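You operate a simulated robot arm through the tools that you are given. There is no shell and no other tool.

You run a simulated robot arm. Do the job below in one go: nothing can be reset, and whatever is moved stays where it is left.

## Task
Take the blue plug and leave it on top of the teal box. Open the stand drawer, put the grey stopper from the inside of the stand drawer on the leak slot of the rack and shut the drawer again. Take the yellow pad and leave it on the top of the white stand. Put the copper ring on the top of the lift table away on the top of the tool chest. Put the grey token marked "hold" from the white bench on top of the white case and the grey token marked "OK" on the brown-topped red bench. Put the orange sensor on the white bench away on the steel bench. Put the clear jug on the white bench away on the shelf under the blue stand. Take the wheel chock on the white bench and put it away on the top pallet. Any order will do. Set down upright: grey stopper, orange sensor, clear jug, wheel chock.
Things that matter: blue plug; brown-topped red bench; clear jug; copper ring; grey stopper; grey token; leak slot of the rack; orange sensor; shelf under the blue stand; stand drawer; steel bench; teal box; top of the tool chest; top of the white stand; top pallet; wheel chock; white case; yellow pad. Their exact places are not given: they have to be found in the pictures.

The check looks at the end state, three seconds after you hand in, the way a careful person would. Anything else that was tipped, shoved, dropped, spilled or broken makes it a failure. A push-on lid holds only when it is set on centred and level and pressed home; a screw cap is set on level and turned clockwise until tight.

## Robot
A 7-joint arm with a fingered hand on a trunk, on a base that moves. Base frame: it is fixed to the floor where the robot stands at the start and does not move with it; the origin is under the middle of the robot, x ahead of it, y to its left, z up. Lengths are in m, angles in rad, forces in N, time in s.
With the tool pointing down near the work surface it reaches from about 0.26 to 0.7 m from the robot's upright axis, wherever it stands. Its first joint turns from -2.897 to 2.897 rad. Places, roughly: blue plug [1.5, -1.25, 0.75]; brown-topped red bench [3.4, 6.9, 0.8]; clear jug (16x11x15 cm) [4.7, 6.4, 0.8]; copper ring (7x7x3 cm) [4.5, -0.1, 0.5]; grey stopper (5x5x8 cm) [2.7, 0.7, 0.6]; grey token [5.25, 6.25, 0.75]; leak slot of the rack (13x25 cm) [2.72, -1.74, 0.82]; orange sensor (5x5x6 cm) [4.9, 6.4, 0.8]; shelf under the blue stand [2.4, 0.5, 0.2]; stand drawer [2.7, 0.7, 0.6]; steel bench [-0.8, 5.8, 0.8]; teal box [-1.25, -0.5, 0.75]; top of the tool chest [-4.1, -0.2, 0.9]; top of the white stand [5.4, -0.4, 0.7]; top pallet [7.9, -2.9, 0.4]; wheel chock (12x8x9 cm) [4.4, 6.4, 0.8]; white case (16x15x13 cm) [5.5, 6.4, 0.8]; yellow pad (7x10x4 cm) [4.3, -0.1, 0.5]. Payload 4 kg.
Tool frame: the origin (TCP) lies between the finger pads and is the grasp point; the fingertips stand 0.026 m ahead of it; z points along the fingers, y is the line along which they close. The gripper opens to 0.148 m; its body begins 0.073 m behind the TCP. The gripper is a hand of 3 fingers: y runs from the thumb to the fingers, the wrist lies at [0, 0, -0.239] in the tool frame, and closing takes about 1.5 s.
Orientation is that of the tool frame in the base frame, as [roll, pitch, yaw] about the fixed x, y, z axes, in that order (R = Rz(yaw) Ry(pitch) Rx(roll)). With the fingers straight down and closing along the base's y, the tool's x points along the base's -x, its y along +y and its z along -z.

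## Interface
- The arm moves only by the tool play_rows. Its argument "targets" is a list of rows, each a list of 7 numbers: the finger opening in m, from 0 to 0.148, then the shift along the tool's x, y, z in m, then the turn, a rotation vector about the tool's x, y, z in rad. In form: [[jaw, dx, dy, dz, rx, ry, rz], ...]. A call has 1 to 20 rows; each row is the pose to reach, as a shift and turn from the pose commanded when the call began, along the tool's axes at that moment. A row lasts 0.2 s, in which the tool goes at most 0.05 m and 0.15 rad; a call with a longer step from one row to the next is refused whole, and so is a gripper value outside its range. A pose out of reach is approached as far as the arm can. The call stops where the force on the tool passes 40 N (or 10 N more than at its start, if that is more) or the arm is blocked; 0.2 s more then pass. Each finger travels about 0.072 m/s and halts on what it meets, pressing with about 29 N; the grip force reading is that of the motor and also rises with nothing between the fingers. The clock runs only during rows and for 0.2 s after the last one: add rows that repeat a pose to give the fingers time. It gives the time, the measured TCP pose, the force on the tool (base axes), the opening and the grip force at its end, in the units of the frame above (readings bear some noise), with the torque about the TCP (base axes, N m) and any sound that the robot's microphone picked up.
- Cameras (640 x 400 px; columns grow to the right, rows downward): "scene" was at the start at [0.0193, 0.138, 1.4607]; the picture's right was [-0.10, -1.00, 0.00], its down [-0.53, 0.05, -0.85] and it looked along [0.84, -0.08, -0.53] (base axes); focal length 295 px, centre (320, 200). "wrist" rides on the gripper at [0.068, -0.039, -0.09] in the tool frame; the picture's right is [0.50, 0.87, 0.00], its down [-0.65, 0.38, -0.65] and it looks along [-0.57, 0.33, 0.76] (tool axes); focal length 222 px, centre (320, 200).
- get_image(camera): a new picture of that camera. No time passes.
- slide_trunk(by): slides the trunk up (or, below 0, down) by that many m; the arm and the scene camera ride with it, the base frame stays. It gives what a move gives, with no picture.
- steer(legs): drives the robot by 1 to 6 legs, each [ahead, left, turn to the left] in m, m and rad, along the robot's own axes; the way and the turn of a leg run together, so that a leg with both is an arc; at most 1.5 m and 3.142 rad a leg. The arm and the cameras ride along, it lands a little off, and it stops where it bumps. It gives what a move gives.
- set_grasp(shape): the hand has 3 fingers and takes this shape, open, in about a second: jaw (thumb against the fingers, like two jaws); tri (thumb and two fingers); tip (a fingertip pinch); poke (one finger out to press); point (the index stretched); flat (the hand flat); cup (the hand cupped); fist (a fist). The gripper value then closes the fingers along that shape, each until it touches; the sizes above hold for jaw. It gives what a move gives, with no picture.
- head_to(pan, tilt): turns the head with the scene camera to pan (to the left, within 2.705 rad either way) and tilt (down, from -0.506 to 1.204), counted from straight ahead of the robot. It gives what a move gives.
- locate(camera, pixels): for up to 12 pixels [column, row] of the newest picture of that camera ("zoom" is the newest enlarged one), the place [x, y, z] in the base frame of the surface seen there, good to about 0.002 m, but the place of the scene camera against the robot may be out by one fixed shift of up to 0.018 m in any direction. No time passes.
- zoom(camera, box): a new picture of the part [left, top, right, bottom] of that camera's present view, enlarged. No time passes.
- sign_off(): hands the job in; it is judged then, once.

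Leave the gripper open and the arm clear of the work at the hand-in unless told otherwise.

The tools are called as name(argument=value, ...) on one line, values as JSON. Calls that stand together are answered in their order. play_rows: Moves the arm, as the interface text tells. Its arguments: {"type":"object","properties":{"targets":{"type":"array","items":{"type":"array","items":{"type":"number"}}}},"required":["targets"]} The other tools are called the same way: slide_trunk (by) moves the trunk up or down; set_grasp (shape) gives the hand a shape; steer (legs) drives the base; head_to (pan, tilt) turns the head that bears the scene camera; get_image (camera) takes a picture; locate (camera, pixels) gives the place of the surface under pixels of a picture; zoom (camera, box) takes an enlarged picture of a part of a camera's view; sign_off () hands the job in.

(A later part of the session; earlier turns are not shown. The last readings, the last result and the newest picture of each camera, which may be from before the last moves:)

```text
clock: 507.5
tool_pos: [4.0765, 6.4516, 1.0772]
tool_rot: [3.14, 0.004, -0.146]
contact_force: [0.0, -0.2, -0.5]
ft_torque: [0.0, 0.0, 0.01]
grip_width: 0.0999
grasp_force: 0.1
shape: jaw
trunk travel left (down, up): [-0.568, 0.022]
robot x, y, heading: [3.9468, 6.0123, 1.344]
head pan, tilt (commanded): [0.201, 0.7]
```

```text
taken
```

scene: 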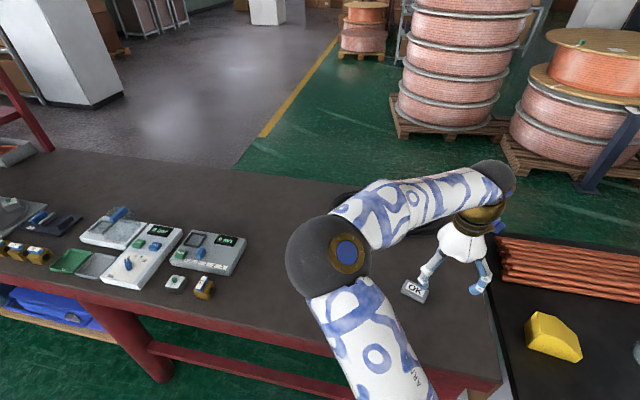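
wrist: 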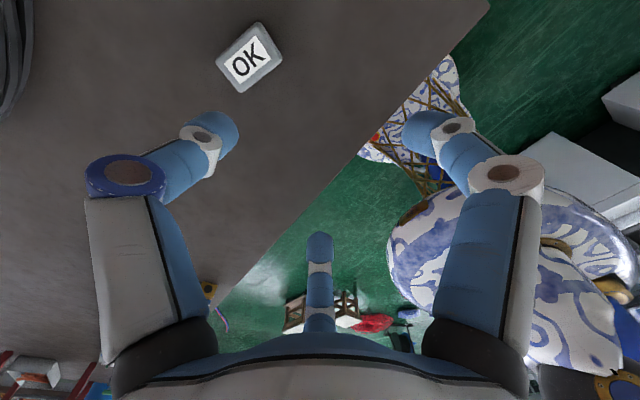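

The OK token lies on the red bench. Next: the orange sensor. Driving right 0.8 m and restoring the hand's default orientation.

steer(legs=[[0, -0.8, -0.01]])

play_rows(targets=[[0.1, 0, 0, 0, 0, 0, 0.14], [0.1, 0, 0, 0, 0, 0, 0.28], [0.1, 0, 0, 0, 0, 0, 0.42], [0.1, 0, 0, 0, 0, 0, 0.56], [0.1, 0, 0, 0, 0, 0, 0.7], [0.1, 0, 0, 0, 0, 0, 0.84], [0.1, 0, 0, 0, 0, 0, 0.98], [0.1, 0, 0, 0, 0, 0, 1.12], [0.1, 0, 0, 0, 0, 0, 1.26], [0.1, 0, 0, 0, 0, 0, 1.4], [0.1, 0, 0, 0, 0, 0, 1.54], [0.1, 0, 0, 0, 0, 0, 1.66]])

get_image(camera="wrist")

get_image(camera="scene")

```text
clock: 511.8
tool_pos: [4.8602, 6.2662, 1.0788]
tool_rot: [-3.141, 0.004, -0.163]
contact_force: [1.3, 0.1, 0.2]
ft_torque: [0.0, 0.02, 0.01]
grip_width: 0.0999
grasp_force: 0.1
shape: jaw
trunk travel left (down, up): [-0.568, 0.022]
robot x, y, heading: [4.725, 5.8232, 1.328]
head pan, tilt (commanded): [0.201, 0.7]
```

```text
clock: 514.4
tool_pos: [4.8602, 6.2669, 1.0783]
tool_rot: [3.139, 0.0, -1.825]
contact_force: [-1.1, -0.5, -0.2]
ft_torque: [0.03, 0.0, 0.05]
grip_width: 0.1
grasp_force: 0.0
shape: jaw
trunk travel left (down, up): [-0.568, 0.022]
robot x, y, heading: [4.7221, 5.8249, 1.328]
head pan, tilt (commanded): [0.201, 0.7]
```

```text
taken
```

wrist: 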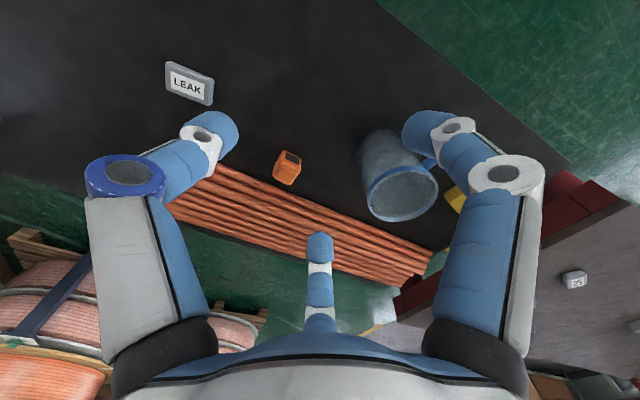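

```text
taken
```

scene: 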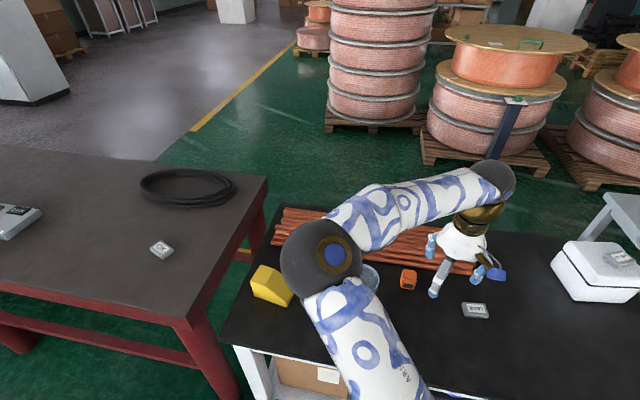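

Zooming on the sensor at (287,168) in the wrist view.

zoom(camera="wrist", box=[250, 135, 330, 205])

```text
5.71 times, centred on (290, 170) of wrist
```

zoom: 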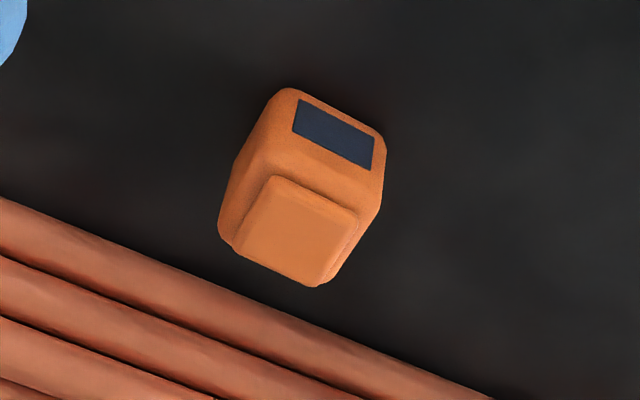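

locate(camera="zoom", pixels=[[270, 185], [350, 215], [315, 275], [243, 245], [300, 230], [285, 100], [378, 145], [225, 225], [310, 180], [230, 320], [340, 345], [180, 260]])

```text
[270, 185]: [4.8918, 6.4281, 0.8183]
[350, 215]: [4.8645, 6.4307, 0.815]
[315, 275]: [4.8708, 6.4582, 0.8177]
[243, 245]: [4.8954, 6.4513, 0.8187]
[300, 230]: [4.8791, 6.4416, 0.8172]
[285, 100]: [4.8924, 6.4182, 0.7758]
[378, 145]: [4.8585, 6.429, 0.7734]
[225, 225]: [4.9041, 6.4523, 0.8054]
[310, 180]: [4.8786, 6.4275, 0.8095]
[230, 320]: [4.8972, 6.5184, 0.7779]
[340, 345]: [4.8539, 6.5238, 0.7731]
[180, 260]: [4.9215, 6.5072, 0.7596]
```

Sensor centre ≈ (4.880,6.442), top z 0.818, 4.5 cm square, with tubes 7 cm behind it. I'll rotate the hand ~27° so no finger points straight at the tubes, lower the trunk 0.1 m, and go above it.

slide_trunk(by=-0.1)

play_rows(targets=[[0.1, -0.04, 0.006, 0, 0, 0, -0.12], [0.1, -0.08, 0.012, 0, 0, 0, -0.24], [0.1, -0.12, 0.018, 0, 0, 0, -0.36], [0.1, -0.16, 0.0237, 0, 0, 0, -0.47], [0.1, -0.1737, 0.0237, 0.03, 0, 0, -0.47], [0.1, -0.1737, 0.0237, 0.07, 0, 0, -0.47], [0.1, -0.1737, 0.0237, 0.09, 0, 0, -0.47], [0.1, -0.1737, 0.0237, 0.09, 0, 0, -0.47]])

get_image(camera="wrist")

get_image(camera="scene")

```text
clock: 515.7
tool_pos: [4.8605, 6.2673, 0.9774]
tool_rot: [3.138, 0.0, -1.823]
contact_force: [-0.3, -0.8, 0.0]
ft_torque: [0.01, -0.04, 0.0]
grip_width: 0.0994
grasp_force: 0.0
shape: jaw
trunk travel left (down, up): [-0.468, 0.122]
robot x, y, heading: [4.719, 5.8252, 1.329]
head pan, tilt (commanded): [0.201, 0.7]
```

```text
clock: 517.5
tool_pos: [4.8806, 6.4394, 0.8877]
tool_rot: [3.139, 0.001, -1.354]
contact_force: [-0.1, 0.5, 0.1]
ft_torque: [-0.02, 0.0, 0.02]
grip_width: 0.0995
grasp_force: 0.0
shape: jaw
trunk travel left (down, up): [-0.468, 0.122]
robot x, y, heading: [4.7251, 5.8227, 1.331]
head pan, tilt (commanded): [0.201, 0.7]
```

```text
taken
```

wrist: 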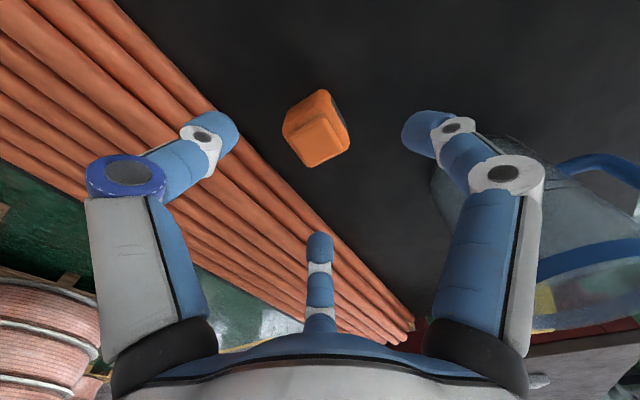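

```text
taken
```

scene: 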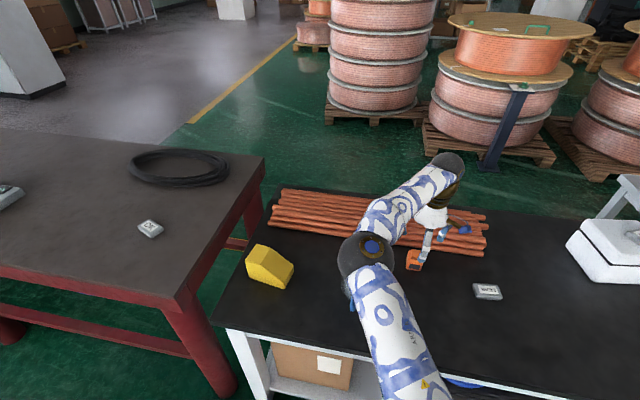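

The sensor is centred. Checking distances to the jug (right in image) and tubes.

locate(camera="wrist", pixels=[[437, 200], [450, 250], [445, 180], [540, 200], [330, 225], [345, 245], [290, 190], [225, 120], [505, 175], [425, 130], [310, 120], [330, 150]])

```text
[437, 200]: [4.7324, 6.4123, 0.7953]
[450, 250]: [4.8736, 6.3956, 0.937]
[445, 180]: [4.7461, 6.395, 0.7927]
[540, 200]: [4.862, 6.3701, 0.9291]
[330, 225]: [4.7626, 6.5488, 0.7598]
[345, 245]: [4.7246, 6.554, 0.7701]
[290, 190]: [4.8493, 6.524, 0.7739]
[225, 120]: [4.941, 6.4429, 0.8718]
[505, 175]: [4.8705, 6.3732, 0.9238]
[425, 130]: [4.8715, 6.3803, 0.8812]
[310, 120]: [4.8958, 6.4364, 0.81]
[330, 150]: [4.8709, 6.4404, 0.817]
```

Clear on all sides. Descending to z≈0.794 with opening 0.09, then closing.

play_rows(targets=[[0.09, -0.0025, 0, 0.04, 0, 0, 0], [0.09, -0.0025, 0, 0.075, 0, 0, 0], [0.09, -0.0025, 0, 0.094, 0, 0, 0], [0.09, -0.0025, 0, 0.094, 0, 0, 0], [0.075, -0.0025, 0, 0.094, 0, 0, 0], [0.06, -0.0025, 0, 0.094, 0, 0, 0], [0.045, -0.0025, 0, 0.094, 0, 0, 0], [0.03, -0.0025, 0, 0.094, 0, 0, 0], [0.02, -0.0025, 0, 0.094, 0, 0, 0], [0.02, -0.0025, 0, 0.094, 0, 0, 0]])

get_image(camera="wrist")

```text
clock: 519.7
tool_pos: [4.8786, 6.4432, 0.7966]
tool_rot: [3.139, 0.003, -1.354]
contact_force: [-0.2, -0.4, 0.7]
ft_torque: [-0.04, 0.03, -0.03]
grip_width: 0.0447
grasp_force: 29.5
shape: jaw
trunk travel left (down, up): [-0.468, 0.122]
robot x, y, heading: [4.7263, 5.8246, 1.325]
head pan, tilt (commanded): [0.201, 0.7]
```

```text
taken
```

wrist: 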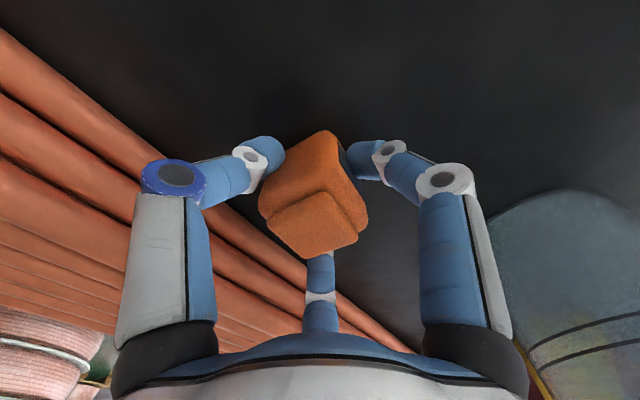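

Gripped (0.0447 m, 29 N), upright. Lifting straight up 0.2 m.

play_rows(targets=[[0.02, 0, 0, -0.01, 0, 0, 0], [0.02, 0, 0, -0.03, 0, 0, 0], [0.02, 0, 0, -0.07, 0, 0, 0], [0.02, 0, 0, -0.11, 0, 0, 0], [0.02, 0, 0, -0.15, 0, 0, 0], [0.02, 0.03, 0, -0.18, 0, 0, 0], [0.02, 0.07, 0, -0.2, 0, 0, 0], [0.02, 0.115, 0, -0.21, 0, 0, 0], [0.02, 0.16, 0, -0.21, 0, 0, 0]])

get_image(camera="wrist")

get_image(camera="scene")

```text
clock: 521.7
tool_pos: [4.916, 6.2856, 1.0019]
tool_rot: [3.138, 0.001, -1.351]
contact_force: [0.0, 0.9, -1.4]
ft_torque: [0.01, 0.01, 0.0]
grip_width: 0.0443
grasp_force: 29.1
shape: jaw
trunk travel left (down, up): [-0.468, 0.122]
robot x, y, heading: [4.7209, 5.8226, 1.329]
head pan, tilt (commanded): [0.201, 0.7]
```

```text
taken
```

wrist: 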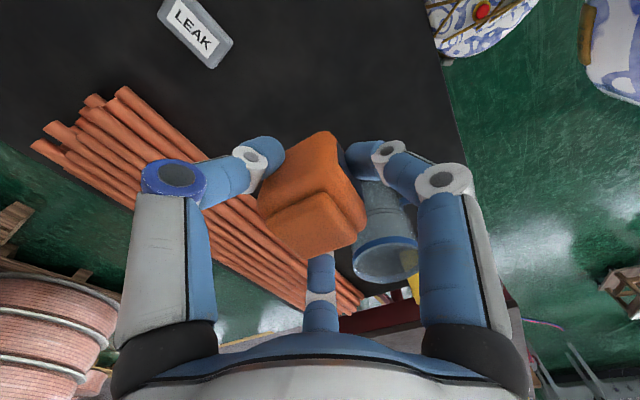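

```text
taken
```

scene: 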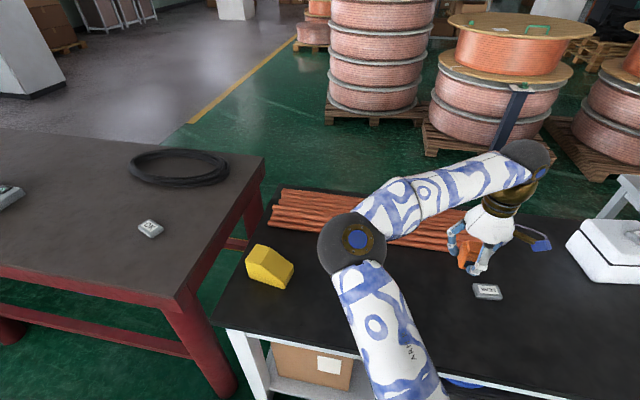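

Sensor in hand, upright. Raising the trunk, retracting, turning to face west and driving along the corridor past the red bench towards the steel bench.

slide_trunk(by=0.12)

play_rows(targets=[[0.02, 0.04, 0.0, 0, 0, 0, 0], [0.02, 0.08, 0.01, 0, 0, 0, 0]])

steer(legs=[[-0.1, 0, 0], [0, 0, 1.571], [1.1, 0, 0], [1.1, 0, 0]])

head_to(pan=0.2, tilt=0.5)

get_image(camera="scene")

```text
clock: 523.2
tool_pos: [4.916, 6.2868, 1.1215]
tool_rot: [3.137, 0.002, -1.354]
contact_force: [-0.1, 0.7, -0.8]
ft_torque: [-0.01, -0.02, -0.01]
grip_width: 0.0442
grasp_force: 29.5
shape: jaw
trunk travel left (down, up): [-0.588, 0.002]
robot x, y, heading: [4.7226, 5.8229, 1.327]
head pan, tilt (commanded): [0.201, 0.7]
```

```text
clock: 523.8
tool_pos: [4.9227, 6.2052, 1.1233]
tool_rot: [3.137, 0.0, -1.356]
contact_force: [0.4, -0.2, -1.2]
ft_torque: [0.01, -0.02, -0.03]
grip_width: 0.0438
grasp_force: 28.5
shape: jaw
trunk travel left (down, up): [-0.588, 0.002]
robot x, y, heading: [4.7246, 5.8244, 1.328]
head pan, tilt (commanded): [0.201, 0.7]
```

```text
clock: 539.2
tool_pos: [2.1605, 6.3704, 1.123]
tool_rot: [3.139, 0.002, 0.259]
contact_force: [-0.2, 0.9, -0.2]
ft_torque: [0.01, 0.0, 0.02]
grip_width: 0.0437
grasp_force: 29.0
shape: jaw
trunk travel left (down, up): [-0.588, 0.002]
robot x, y, heading: [2.5507, 6.1875, 2.938]
head pan, tilt (commanded): [0.201, 0.7]
```

```text
clock: 540.0
tool_pos: [2.1593, 6.3706, 1.1225]
tool_rot: [3.138, 0.002, 0.258]
contact_force: [0.6, -0.2, -0.7]
ft_torque: [0.02, -0.02, 0.01]
grip_width: 0.044
grasp_force: 28.6
shape: jaw
trunk travel left (down, up): [-0.588, 0.002]
robot x, y, heading: [2.5532, 6.1893, 2.945]
head pan, tilt (commanded): [0.201, 0.499]
```

```text
taken
```

scene: 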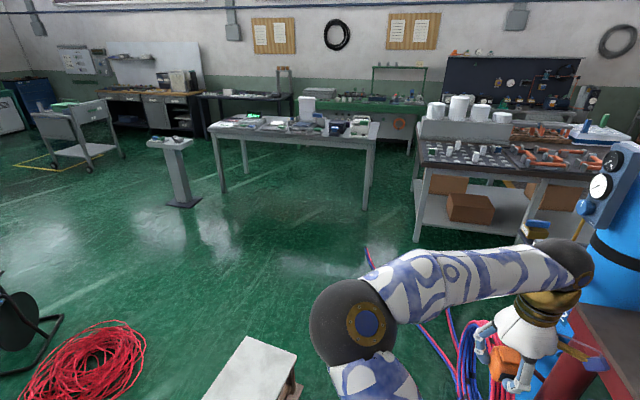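

I see two benches ahead: one at (295,140) and a nearer one at right (500,165). Locating them, the stools and hoses.

locate(camera="scene", pixels=[[300, 130], [225, 130], [370, 130], [500, 160], [430, 165], [255, 350], [295, 360], [370, 255], [430, 330], [415, 240], [365, 207], [180, 145]])

zoom(camera="scene", box=[180, 60, 640, 260])

```text
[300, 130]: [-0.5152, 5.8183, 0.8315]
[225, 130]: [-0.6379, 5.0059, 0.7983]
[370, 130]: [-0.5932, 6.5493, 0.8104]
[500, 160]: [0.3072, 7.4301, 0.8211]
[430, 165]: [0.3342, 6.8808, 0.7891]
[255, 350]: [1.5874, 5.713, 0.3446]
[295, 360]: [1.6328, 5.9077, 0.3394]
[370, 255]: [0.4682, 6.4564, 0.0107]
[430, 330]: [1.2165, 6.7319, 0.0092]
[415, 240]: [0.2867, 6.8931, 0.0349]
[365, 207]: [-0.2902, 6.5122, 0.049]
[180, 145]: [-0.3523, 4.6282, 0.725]
```

```text
1.39 times, centred on (410, 160) of scene
```

zoom: 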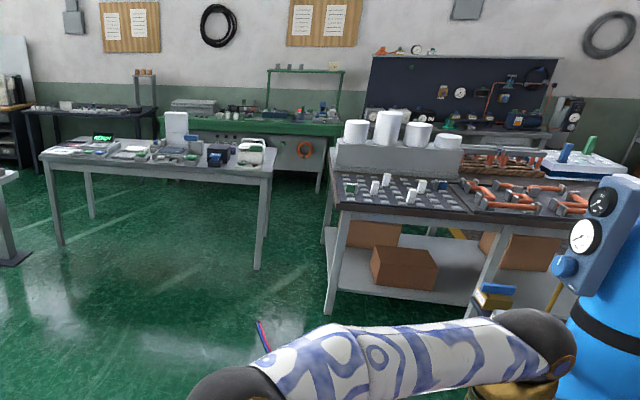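

The steel bench front edge is at u≈-1.82, v 4.7–6.3. I'll pass north of the stools, then diagonally southwest to about u=-1.3, v=5.5, avoiding the hose.

steer(legs=[[0, 0, -0.043], [1.1, 0.06, 0], [0.6, 0.525, 0], [0.55, 0.525, 0]])

head_to(pan=0.0, tilt=0.6)

get_image(camera="scene")

get_image(camera="wrist")

```text
clock: 553.6
tool_pos: [-0.2698, 5.8139, 1.1222]
tool_rot: [3.138, 0.002, 0.241]
contact_force: [0.2, 0.1, -1.7]
ft_torque: [-0.01, 0.0, 0.0]
grip_width: 0.0438
grasp_force: 29.2
shape: jaw
trunk travel left (down, up): [-0.588, 0.002]
robot x, y, heading: [0.117, 5.6229, 2.914]
head pan, tilt (commanded): [0.201, 0.499]
```

```text
clock: 554.3
tool_pos: [-0.2687, 5.8149, 1.1227]
tool_rot: [3.138, 0.004, 0.24]
contact_force: [-0.4, -0.5, -1.4]
ft_torque: [0.01, 0.0, 0.03]
grip_width: 0.0435
grasp_force: 29.0
shape: jaw
trunk travel left (down, up): [-0.588, 0.002]
robot x, y, heading: [0.1216, 5.6227, 2.92]
head pan, tilt (commanded): [0.0, 0.6]
```

```text
taken
```

scene: 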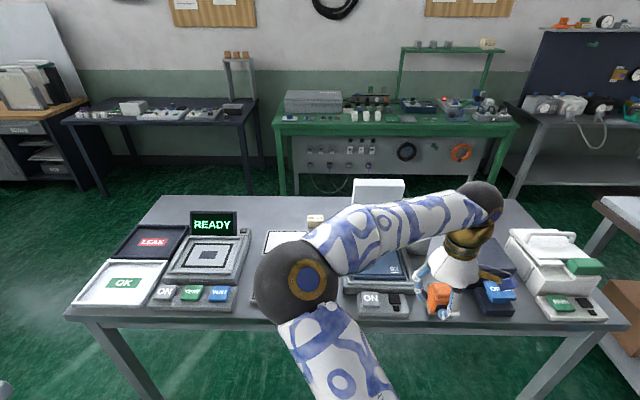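

```text
taken
```

wrist: 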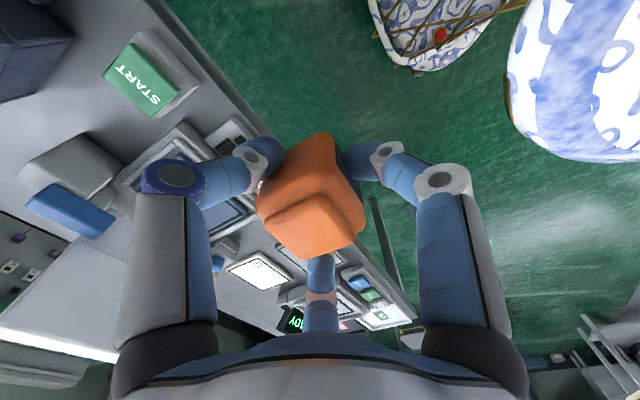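

The steel bench carries many devices. Zooming in to find a free spot.

zoom(camera="scene", box=[60, 170, 360, 340])

zoom(camera="scene", box=[330, 160, 630, 340])

```text
2.13 times, centred on (210, 255) of scene
```

zoom: 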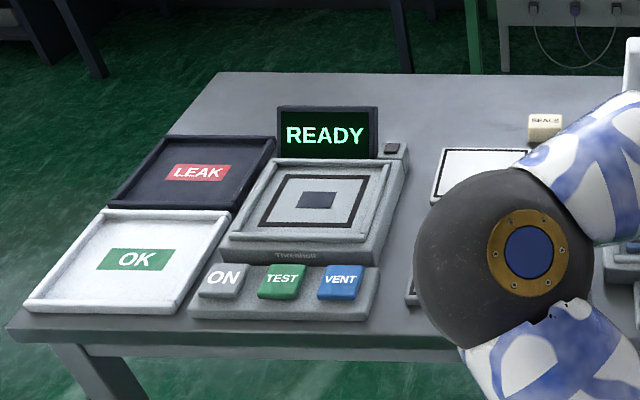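

```text
2.13 times, centred on (480, 250) of scene
```

zoom: 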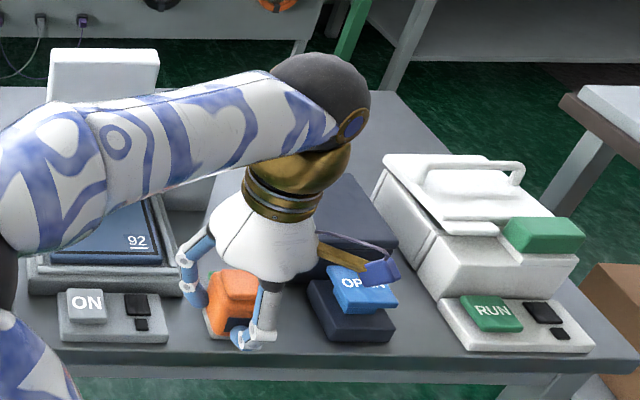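

Candidate free area: the back strip right of the READY display. Locating points there and nearby edges.

locate(camera="scene", pixels=[[276, 222], [257, 212], [295, 212], [248, 236], [253, 260], [238, 208], [310, 222], [268, 234], [180, 203], [255, 290], [330, 205], [160, 200]])

locate(camera="zoom", pixels=[[380, 120], [200, 195], [420, 130], [400, 100], [300, 340], [200, 330]])

```text
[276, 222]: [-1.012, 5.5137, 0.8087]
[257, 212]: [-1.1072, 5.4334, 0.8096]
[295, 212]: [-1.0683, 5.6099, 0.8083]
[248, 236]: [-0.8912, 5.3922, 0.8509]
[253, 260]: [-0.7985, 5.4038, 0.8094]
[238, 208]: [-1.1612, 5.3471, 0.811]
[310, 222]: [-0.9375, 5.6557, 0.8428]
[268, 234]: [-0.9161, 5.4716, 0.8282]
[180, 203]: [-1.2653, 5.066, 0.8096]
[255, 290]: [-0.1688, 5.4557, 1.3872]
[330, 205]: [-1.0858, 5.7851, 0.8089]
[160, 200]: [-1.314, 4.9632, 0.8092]
```

```text
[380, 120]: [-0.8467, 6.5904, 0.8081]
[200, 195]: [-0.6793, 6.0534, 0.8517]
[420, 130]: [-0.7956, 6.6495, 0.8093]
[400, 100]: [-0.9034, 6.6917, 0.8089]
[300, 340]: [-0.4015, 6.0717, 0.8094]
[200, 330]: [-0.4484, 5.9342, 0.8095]
```

Table top z≈0.80. I need a clearer view between the front devices; moving 0.2 m ahead and looking with the wrist camera.

steer(legs=[[0.2, 0.0, -0.015]])

get_image(camera="wrist")

head_to(pan=0.0, tilt=0.8)

get_image(camera="scene")

```text
clock: 555.9
tool_pos: [-0.463, 5.8661, 1.1214]
tool_rot: [3.137, 0.003, 0.22]
contact_force: [0.5, -0.4, 0.2]
ft_torque: [0.01, 0.01, 0.03]
grip_width: 0.0437
grasp_force: 29.1
shape: jaw
trunk travel left (down, up): [-0.588, 0.002]
robot x, y, heading: [-0.0788, 5.667, 2.908]
head pan, tilt (commanded): [0.0, 0.6]
```

```text
taken
```

wrist: 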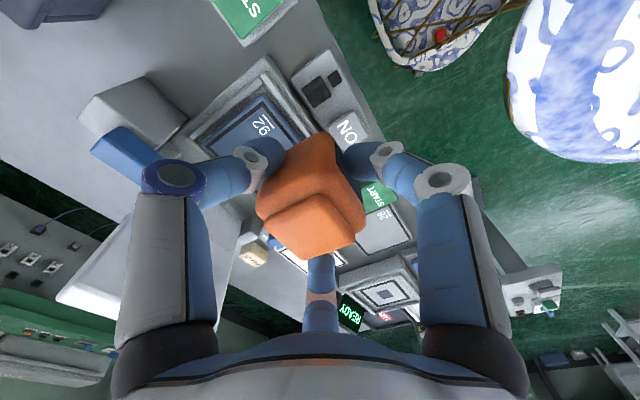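

```text
clock: 556.6
tool_pos: [-0.4641, 5.8675, 1.1228]
tool_rot: [3.138, 0.002, 0.222]
contact_force: [-0.6, -0.9, -1.1]
ft_torque: [0.02, -0.03, 0.0]
grip_width: 0.0439
grasp_force: 28.8
shape: jaw
trunk travel left (down, up): [-0.588, 0.002]
robot x, y, heading: [-0.077, 5.6698, 2.903]
head pan, tilt (commanded): [0.0, 0.799]
```

```text
taken
```

scene: 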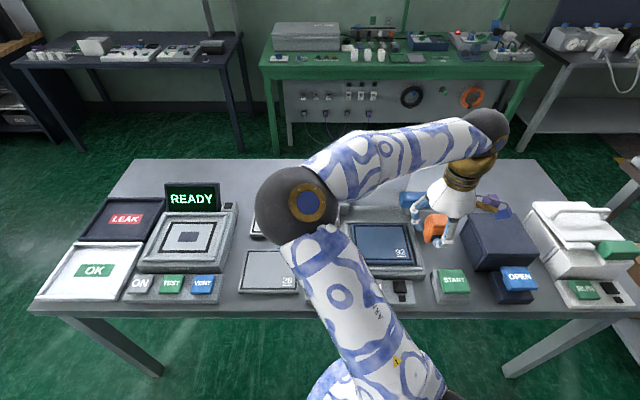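

The wrist view shows a broad free patch at about (60–220, 40–90). Locating it.

locate(camera="wrist", pixels=[[150, 45], [100, 60], [200, 60], [50, 80], [30, 130], [80, 30], [225, 40], [190, 95], [130, 110], [40, 15], [240, 10], [70, 120]])

zoom(camera="wrist", box=[0, 0, 340, 210])

zoom(camera="scene", box=[380, 150, 640, 330])

```text
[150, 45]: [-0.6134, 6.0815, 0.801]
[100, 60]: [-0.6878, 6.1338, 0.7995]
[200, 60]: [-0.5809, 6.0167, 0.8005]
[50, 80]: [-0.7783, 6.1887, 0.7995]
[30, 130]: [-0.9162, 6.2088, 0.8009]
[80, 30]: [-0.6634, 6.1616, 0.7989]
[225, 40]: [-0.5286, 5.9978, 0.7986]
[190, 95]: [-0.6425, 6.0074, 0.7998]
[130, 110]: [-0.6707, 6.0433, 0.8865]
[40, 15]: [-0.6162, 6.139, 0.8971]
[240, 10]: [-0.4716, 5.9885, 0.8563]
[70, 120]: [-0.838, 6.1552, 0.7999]
```

```text
1.88 times, centred on (170, 105) of wrist
```

zoom: 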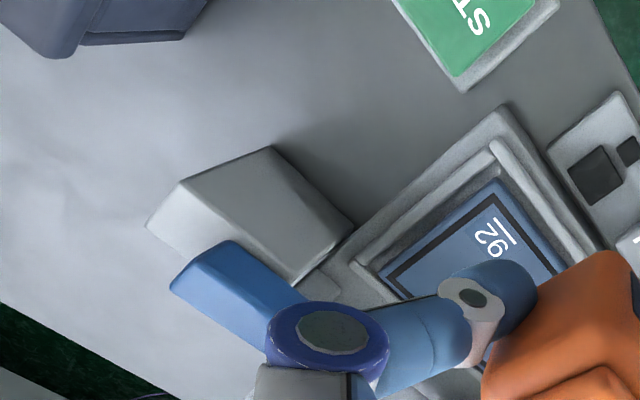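

```text
2.22 times, centred on (510, 240) of scene
```

zoom: 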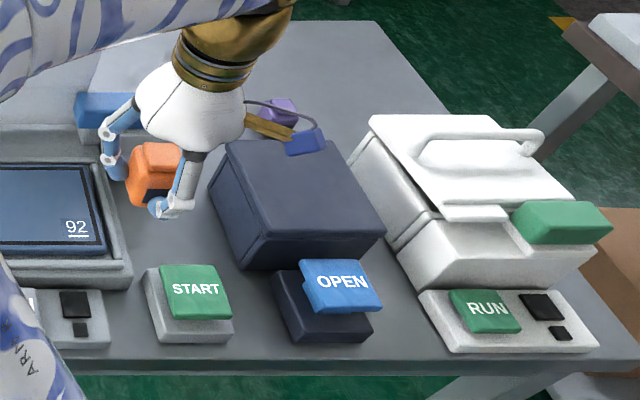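

Free area: behind the black box, around u=-2.2, v=5.86. I'll shift right 0.3 m and ahead 0.1 m to reach it.

steer(legs=[[0.0, -0.31, 0.0], [0.1, 0, 0]])

get_image(camera="wrist")

get_image(camera="scene")

```text
clock: 559.5
tool_pos: [-0.4875, 6.1875, 1.1211]
tool_rot: [3.138, 0.002, 0.224]
contact_force: [-1.4, -0.3, -0.9]
ft_torque: [0.02, 0.01, -0.02]
grip_width: 0.0438
grasp_force: 29.0
shape: jaw
trunk travel left (down, up): [-0.588, 0.002]
robot x, y, heading: [-0.1033, 5.9925, 2.905]
head pan, tilt (commanded): [0.0, 0.799]
```

```text
taken
```

wrist: 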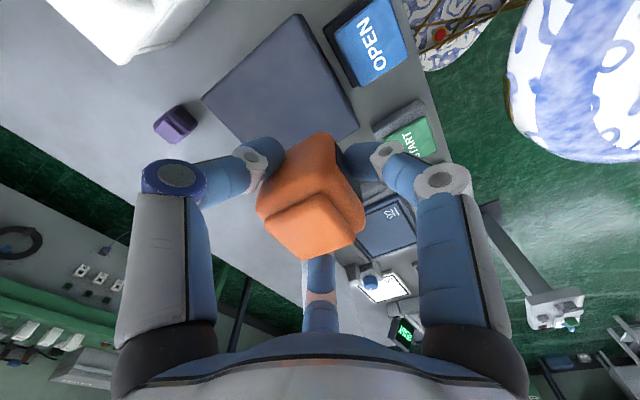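

```text
taken
```

scene: 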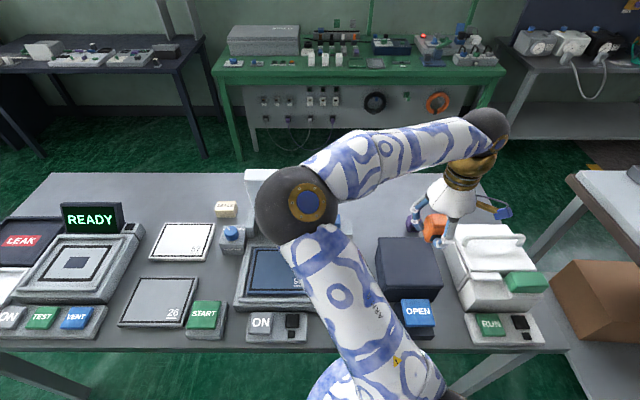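

Locating the purple thing, black box edges, and free points.

locate(camera="wrist", pixels=[[120, 90], [165, 65], [205, 100], [100, 130], [175, 122], [60, 130], [230, 190], [225, 215], [250, 100], [130, 50], [205, 135], [250, 240]])

```text
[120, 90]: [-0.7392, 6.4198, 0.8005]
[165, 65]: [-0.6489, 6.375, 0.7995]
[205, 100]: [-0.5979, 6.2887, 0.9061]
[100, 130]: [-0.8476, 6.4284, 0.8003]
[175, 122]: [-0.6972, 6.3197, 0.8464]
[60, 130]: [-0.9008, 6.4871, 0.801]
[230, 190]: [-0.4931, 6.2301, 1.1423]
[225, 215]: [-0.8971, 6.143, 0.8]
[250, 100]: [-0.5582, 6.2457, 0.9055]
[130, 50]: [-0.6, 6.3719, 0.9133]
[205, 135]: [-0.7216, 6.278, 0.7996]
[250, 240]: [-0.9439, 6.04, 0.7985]
```

Target spot u=-2.23, v=5.84 (≈(-0.775,6.20)), at least 11 cm from everything. Lowering the trunk 0.12 m and moving in over the black box, then down.

slide_trunk(by=-0.12)

play_rows(targets=[[0.02, -0.04, -0.011, 0, 0, 0, 0], [0.02, -0.08, -0.022, 0, 0, 0, 0], [0.02, -0.12, -0.033, 0, 0, 0, 0], [0.02, -0.16, -0.044, 0, 0, 0, 0], [0.02, -0.2, -0.055, 0, 0, 0, 0], [0.02, -0.235, -0.066, 0.015, 0, 0, 0], [0.02, -0.26, -0.0774, 0.045, 0, 0, 0], [0.02, -0.2776, -0.0774, 0.08, 0, 0, 0], [0.02, -0.2776, -0.0774, 0.11, 0, 0, 0], [0.02, -0.2776, -0.0774, 0.11, 0, 0, 0]])

get_image(camera="wrist")

get_image(camera="scene")

```text
clock: 561.0
tool_pos: [-0.4876, 6.189, 1.0038]
tool_rot: [3.14, 0.001, 0.223]
contact_force: [-0.4, -0.3, -1.4]
ft_torque: [-0.03, 0.0, 0.0]
grip_width: 0.0439
grasp_force: 28.8
shape: jaw
trunk travel left (down, up): [-0.468, 0.122]
robot x, y, heading: [-0.1061, 5.9956, 2.91]
head pan, tilt (commanded): [0.0, 0.799]
```

```text
clock: 563.1
tool_pos: [-0.7779, 6.1787, 0.9052]
tool_rot: [3.14, 0.003, 0.222]
contact_force: [-0.4, 1.2, -0.5]
ft_torque: [-0.03, 0.0, -0.01]
grip_width: 0.0435
grasp_force: 29.1
shape: jaw
out of reach, approached as far as the arm can: row 7, 8, 9, 10
trunk travel left (down, up): [-0.468, 0.122]
robot x, y, heading: [-0.1044, 5.9942, 2.904]
head pan, tilt (commanded): [0.0, 0.799]
```

```text
taken
```

wrist: 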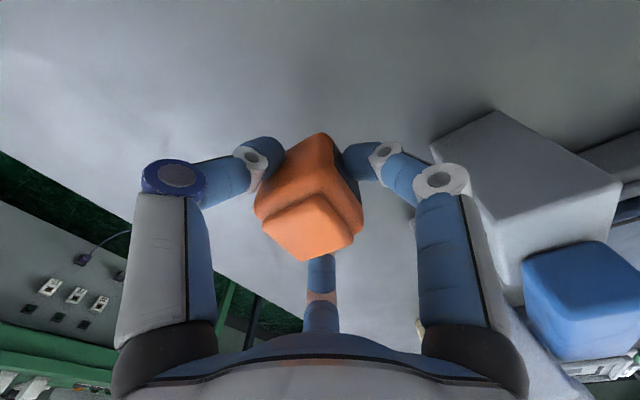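

```text
taken
```

scene: 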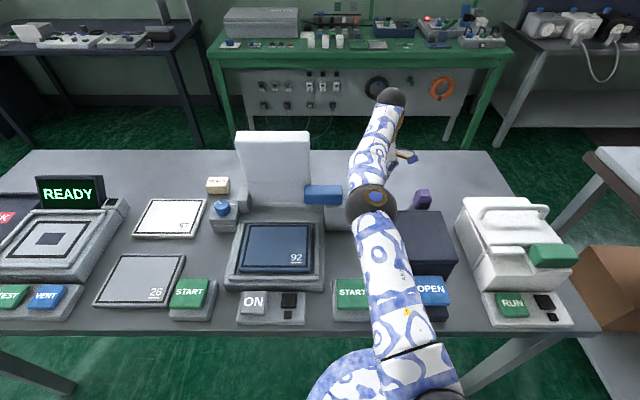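

Now above the spot. Checking the grey block's nearest corner relative to the fingers.

locate(camera="wrist", pixels=[[437, 148], [470, 200], [495, 112], [520, 290], [380, 230], [360, 80], [200, 100], [430, 170], [415, 230]])

```text
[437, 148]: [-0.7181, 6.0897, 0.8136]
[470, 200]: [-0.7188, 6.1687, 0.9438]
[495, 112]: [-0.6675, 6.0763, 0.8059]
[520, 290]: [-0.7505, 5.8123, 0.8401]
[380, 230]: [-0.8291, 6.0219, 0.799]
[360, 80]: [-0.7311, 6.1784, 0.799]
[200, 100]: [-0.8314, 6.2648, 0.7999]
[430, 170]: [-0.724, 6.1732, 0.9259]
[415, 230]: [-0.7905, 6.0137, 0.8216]
```

Block corner is 10.7 cm away, between fingers. Lowering to just above contact.

play_rows(targets=[[0.02, 0, 0, 0.03, 0, 0, 0], [0.02, 0, 0, 0.055, 0, 0, 0], [0.02, 0, 0, 0.063, 0, 0, 0], [0.02, 0, 0, 0.063, 0, 0, 0]])

```text
clock: 564.1
tool_pos: [-0.7764, 6.1777, 0.8429]
tool_rot: [3.139, 0.001, 0.223]
contact_force: [0.3, 0.5, -1.5]
ft_torque: [0.01, 0.01, -0.02]
grip_width: 0.0435
grasp_force: 29.0
shape: jaw
trunk travel left (down, up): [-0.468, 0.122]
robot x, y, heading: [-0.1031, 5.9938, 2.907]
head pan, tilt (commanded): [0.0, 0.799]
```

play_rows(targets=[[0.02, 0, 0, 0.0015, 0, 0, 0], [0.02, 0, 0, 0.003, 0, 0, 0], [0.02, 0, 0, 0.003, 0, 0, 0]])

```text
clock: 565.0
tool_pos: [-0.7757, 6.1781, 0.8396]
tool_rot: [3.138, 0.001, 0.224]
contact_force: [0.3, -0.3, -0.2]
ft_torque: [0.0, -0.01, -0.02]
grip_width: 0.0434
grasp_force: 29.2
shape: jaw
trunk travel left (down, up): [-0.468, 0.122]
robot x, y, heading: [-0.1038, 5.9944, 2.904]
head pan, tilt (commanded): [0.0, 0.799]
```

play_rows(targets=[[0.02, 0, 0, 0.0015, 0, 0, 0], [0.02, 0, 0, 0.0025, 0, 0, 0], [0.02, 0, 0, 0.0025, 0, 0, 0]])

```text
clock: 565.8
tool_pos: [-0.777, 6.1769, 0.8363]
tool_rot: [3.139, 0.002, 0.224]
contact_force: [0.0, -1.0, -0.1]
ft_torque: [0.0, -0.03, -0.01]
grip_width: 0.0434
grasp_force: 28.8
shape: jaw
trunk travel left (down, up): [-0.468, 0.122]
robot x, y, heading: [-0.0988, 5.9949, 2.904]
head pan, tilt (commanded): [0.0, 0.799]
```

play_rows(targets=[[0.02, 0, 0, 0.001, 0, 0, 0], [0.02, 0, 0, 0.0015, 0, 0, 0], [0.02, 0, 0, 0.0015, 0, 0, 0]])

```text
clock: 566.5
tool_pos: [-0.777, 6.1771, 0.8359]
tool_rot: [3.138, 0.002, 0.223]
contact_force: [0.1, 1.0, -0.7]
ft_torque: [0.01, -0.01, -0.02]
grip_width: 0.0436
grasp_force: 28.8
shape: jaw
trunk travel left (down, up): [-0.468, 0.122]
robot x, y, heading: [-0.1028, 5.9926, 2.906]
head pan, tilt (commanded): [0.0, 0.799]
```

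play_rows(targets=[[0.02, 0, 0, 0.001, 0, 0, 0], [0.02, 0, 0, 0.002, 0, 0, 0], [0.02, 0, 0, 0.002, 0, 0, 0]])

get_image(camera="wrist")

```text
clock: 567.4
tool_pos: [-0.7763, 6.177, 0.8336]
tool_rot: [3.139, 0.003, 0.223]
contact_force: [0.9, 0.0, 4.0]
ft_torque: [0.09, 0.1, -0.03]
grip_width: 0.0435
grasp_force: 29.5
shape: jaw
trunk travel left (down, up): [-0.468, 0.122]
robot x, y, heading: [-0.1078, 5.9934, 2.904]
head pan, tilt (commanded): [0.0, 0.799]
```

```text
taken
```

wrist: 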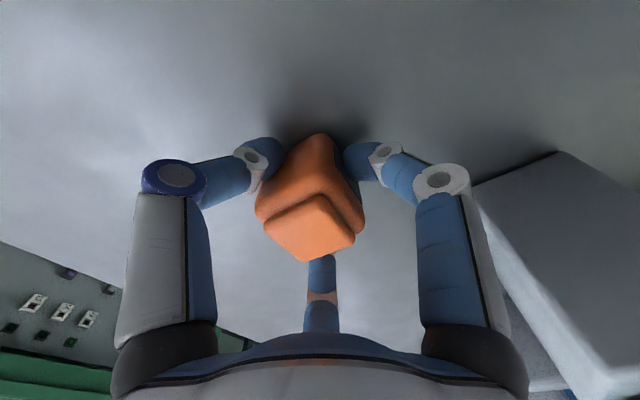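

Contact (4 N). Opening slowly and then raising straight up with the trunk.

play_rows(targets=[[0.046, 0, 0, 0, 0, 0, 0], [0.052, 0, 0, 0, 0, 0, 0], [0.06, 0, 0, 0, 0, 0, 0], [0.07, 0, 0, 0, 0, 0, 0], [0.085, 0, 0, 0, 0, 0, 0], [0.095, 0, 0, 0, 0, 0, 0], [0.095, 0, 0, 0, 0, 0, 0]])

slide_trunk(by=0.12)

get_image(camera="wrist")

```text
clock: 569.0
tool_pos: [-0.7774, 6.1764, 0.833]
tool_rot: [3.138, 0.003, 0.226]
contact_force: [0.4, 0.0, -0.1]
ft_torque: [0.0, 0.04, 0.02]
grip_width: 0.0943
grasp_force: 0.1
shape: jaw
trunk travel left (down, up): [-0.468, 0.122]
robot x, y, heading: [-0.1004, 5.9932, 2.904]
head pan, tilt (commanded): [0.0, 0.799]
```

```text
clock: 570.5
tool_pos: [-0.7769, 6.1777, 0.9537]
tool_rot: [3.138, 0.002, 0.223]
contact_force: [0.5, -0.8, -0.2]
ft_torque: [-0.01, -0.01, -0.01]
grip_width: 0.0946
grasp_force: 0.1
shape: jaw
trunk travel left (down, up): [-0.588, 0.002]
robot x, y, heading: [-0.1046, 5.996, 2.905]
head pan, tilt (commanded): [0.0, 0.799]
```

```text
taken
```

wrist: 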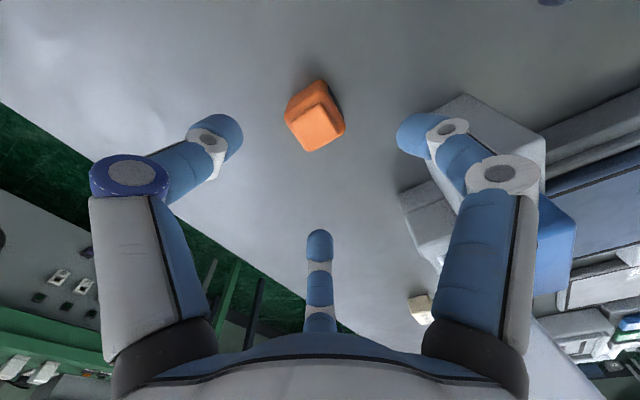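

The sensor stands upright. Retracting the hand up and back, then checking.

play_rows(targets=[[0.095, 0.03, 0, -0.03, 0, 0, 0], [0.095, 0.06, 0, -0.06, 0, 0, 0], [0.1, 0.1, 0.02, -0.08, 0, 0, 0], [0.1, 0.14, 0.04, -0.1, 0, 0, 0], [0.1, 0.18, 0.05, -0.12, 0, 0, 0], [0.1, 0.22, 0.05, -0.13, 0, 0, 0], [0.1, 0.26, 0.05, -0.13, 0, 0, 0], [0.1, 0.3, 0.05, -0.13, 0, 0, 0]])

get_image(camera="scene")

zoom(camera="scene", box=[300, 130, 560, 300])

```text
clock: 572.2
tool_pos: [-0.4726, 6.1921, 1.0814]
tool_rot: [3.139, 0.004, 0.221]
contact_force: [-0.3, 0.4, -0.4]
ft_torque: [0.0, 0.01, -0.02]
grip_width: 0.0996
grasp_force: 0.1
shape: jaw
trunk travel left (down, up): [-0.588, 0.002]
robot x, y, heading: [-0.1044, 5.9906, 2.902]
head pan, tilt (commanded): [0.0, 0.799]
```

```text
taken
```

scene: 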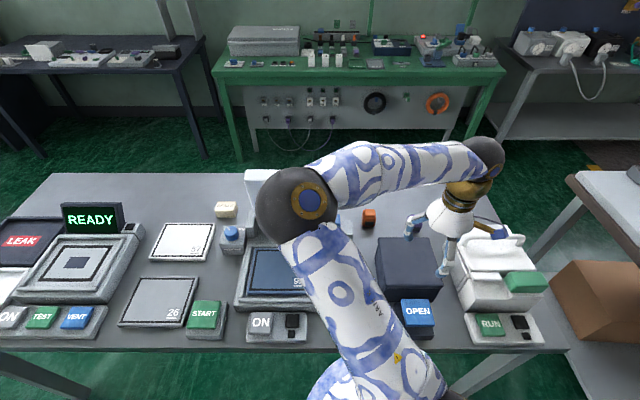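

```text
2.35 times, centred on (430, 215) of scene
```

zoom: 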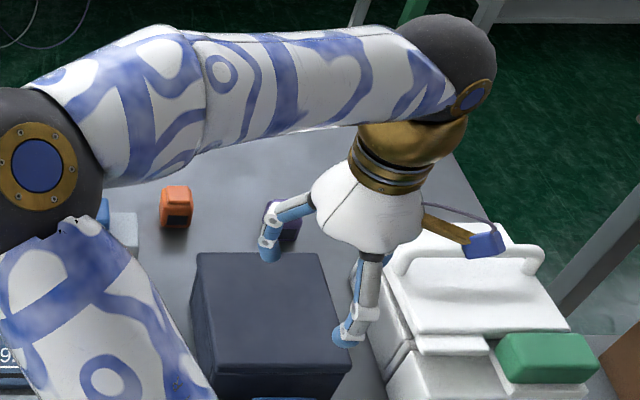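

The sensor is placed. Driving back along the same safe path to the white bench for the jug.

steer(legs=[[-0.28, 0.29, 0], [-0.575, -0.525, 0], [-0.575, -0.525, 0], [-1.1, -0.05, 0], [-1.0, 0, 0], [-1.0, 0, 0]])

head_to(pan=-0.8, tilt=0.6)

get_image(camera="scene")

```text
clock: 597.2
tool_pos: [4.1164, 5.8601, 1.081]
tool_rot: [3.139, 0.001, 0.215]
contact_force: [-0.2, -0.4, 0.0]
ft_torque: [-0.01, 0.01, 0.01]
grip_width: 0.0996
grasp_force: 0.1
shape: jaw
trunk travel left (down, up): [-0.588, 0.002]
robot x, y, heading: [4.4832, 5.653, 2.892]
head pan, tilt (commanded): [0.0, 0.799]
```

```text
clock: 598.3
tool_pos: [4.1161, 5.8596, 1.081]
tool_rot: [3.136, 0.002, 0.214]
contact_force: [1.3, -0.8, 0.1]
ft_torque: [0.01, 0.02, 0.0]
grip_width: 0.0996
grasp_force: 0.1
shape: jaw
trunk travel left (down, up): [-0.588, 0.002]
robot x, y, heading: [4.4812, 5.6575, 2.901]
head pan, tilt (commanded): [-0.799, 0.6]
```

```text
taken
```

scene: 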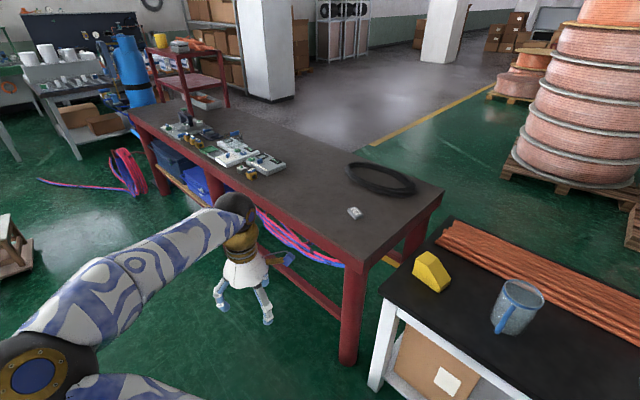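

Robot is in front of the bench. Turning right to face it and studying the jug and its handle.

steer(legs=[[0, 0, -1.571]])

head_to(pan=0.0, tilt=0.7)

get_image(camera="scene")

get_image(camera="wrist")

```text
clock: 602.5
tool_pos: [4.6778, 6.0305, 1.0814]
tool_rot: [3.138, 0.002, -1.331]
contact_force: [-0.6, 0.6, -0.1]
ft_torque: [0.02, 0.05, -0.02]
grip_width: 0.0998
grasp_force: 0.0
shape: jaw
trunk travel left (down, up): [-0.588, 0.002]
robot x, y, heading: [4.4831, 5.6593, 1.348]
head pan, tilt (commanded): [-0.799, 0.6]
```

```text
clock: 603.6
tool_pos: [4.6777, 6.0303, 1.0805]
tool_rot: [3.138, 0.001, -1.332]
contact_force: [0.4, -0.3, -0.8]
ft_torque: [-0.01, 0.0, -0.02]
grip_width: 0.0997
grasp_force: 0.0
shape: jaw
trunk travel left (down, up): [-0.588, 0.002]
robot x, y, heading: [4.4843, 5.6577, 1.348]
head pan, tilt (commanded): [0.0, 0.7]
```

```text
taken
```

scene: 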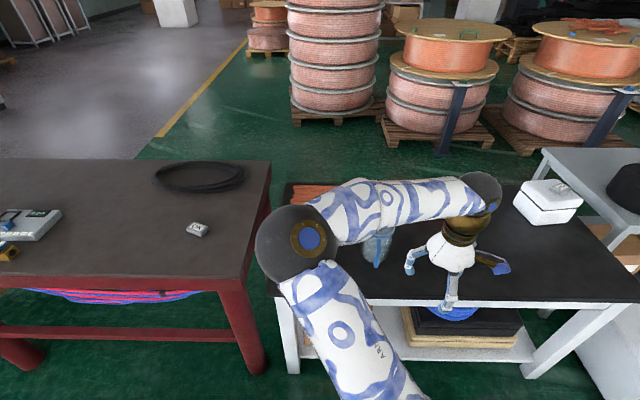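

```text
taken
```

wrist: 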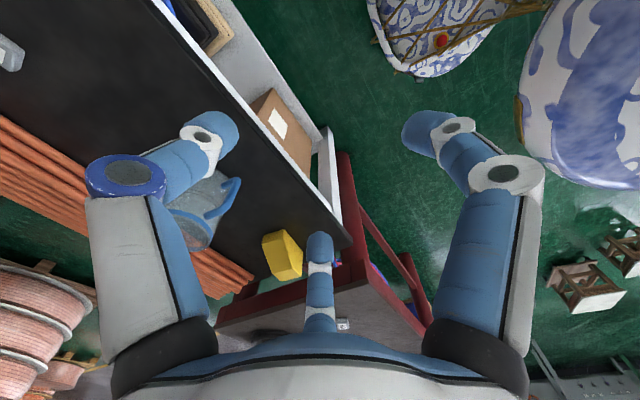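

I'll turn the hand back to default and shift it a bit right so the wrist camera sees the jug unobstructed.

play_rows(targets=[[0.1, 0, -0.03, 0, 0, 0, 0.12], [0.1, 0, -0.06, 0, 0, 0, 0.24], [0.1, 0, -0.08, 0, 0, 0, 0.36], [0.1, 0, -0.1, 0, 0, 0, 0.48]])

get_image(camera="wrist")

zoom(camera="wrist", box=[230, 80, 450, 260])

```text
clock: 604.6
tool_pos: [4.774, 6.0539, 1.0821]
tool_rot: [3.137, 0.001, -1.812]
contact_force: [0.1, -0.3, -0.2]
ft_torque: [0.0, 0.01, 0.01]
grip_width: 0.0999
grasp_force: 0.1
shape: jaw
trunk travel left (down, up): [-0.588, 0.002]
robot x, y, heading: [4.4838, 5.658, 1.357]
head pan, tilt (commanded): [0.0, 0.7]
```

```text
taken
```

wrist: 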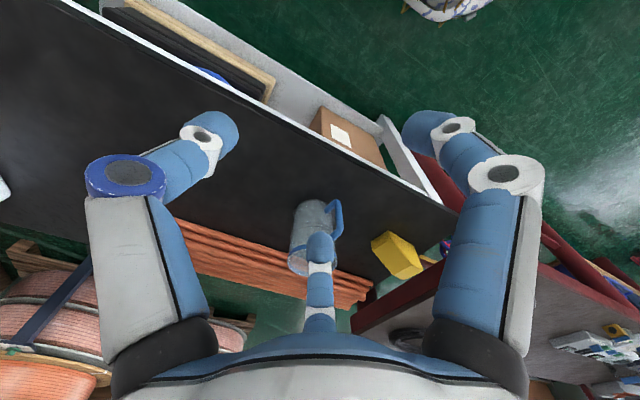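

```text
2.22 times, centred on (340, 170) of wrist
```

zoom: 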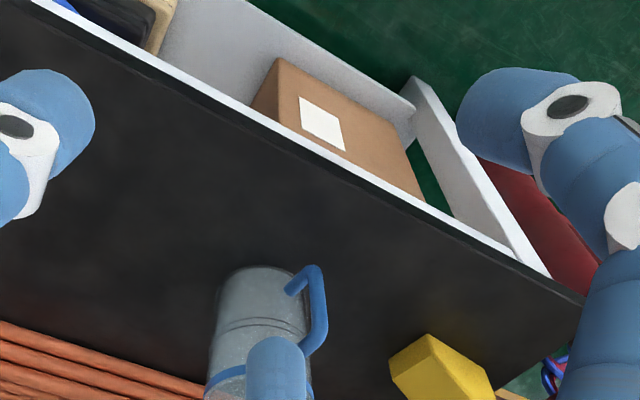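

Locating the jug's body, rim and handle in this view.

locate(camera="zoom", pixels=[[322, 300], [318, 335], [312, 270], [255, 290], [230, 330], [290, 320], [215, 385], [250, 270], [260, 320], [290, 285]])

zoom(camera="scene", box=[340, 190, 460, 290])

```text
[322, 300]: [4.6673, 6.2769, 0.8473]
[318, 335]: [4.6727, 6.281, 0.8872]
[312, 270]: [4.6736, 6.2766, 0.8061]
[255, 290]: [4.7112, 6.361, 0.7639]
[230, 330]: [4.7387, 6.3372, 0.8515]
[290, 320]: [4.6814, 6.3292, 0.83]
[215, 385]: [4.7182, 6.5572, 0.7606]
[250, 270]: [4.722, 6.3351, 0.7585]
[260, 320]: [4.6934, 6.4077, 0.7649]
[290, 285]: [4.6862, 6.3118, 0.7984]
```

```text
4.00 times, centred on (400, 240) of scene
```

zoom: 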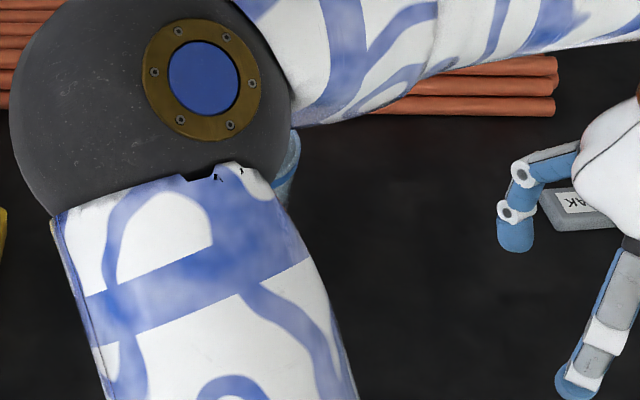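

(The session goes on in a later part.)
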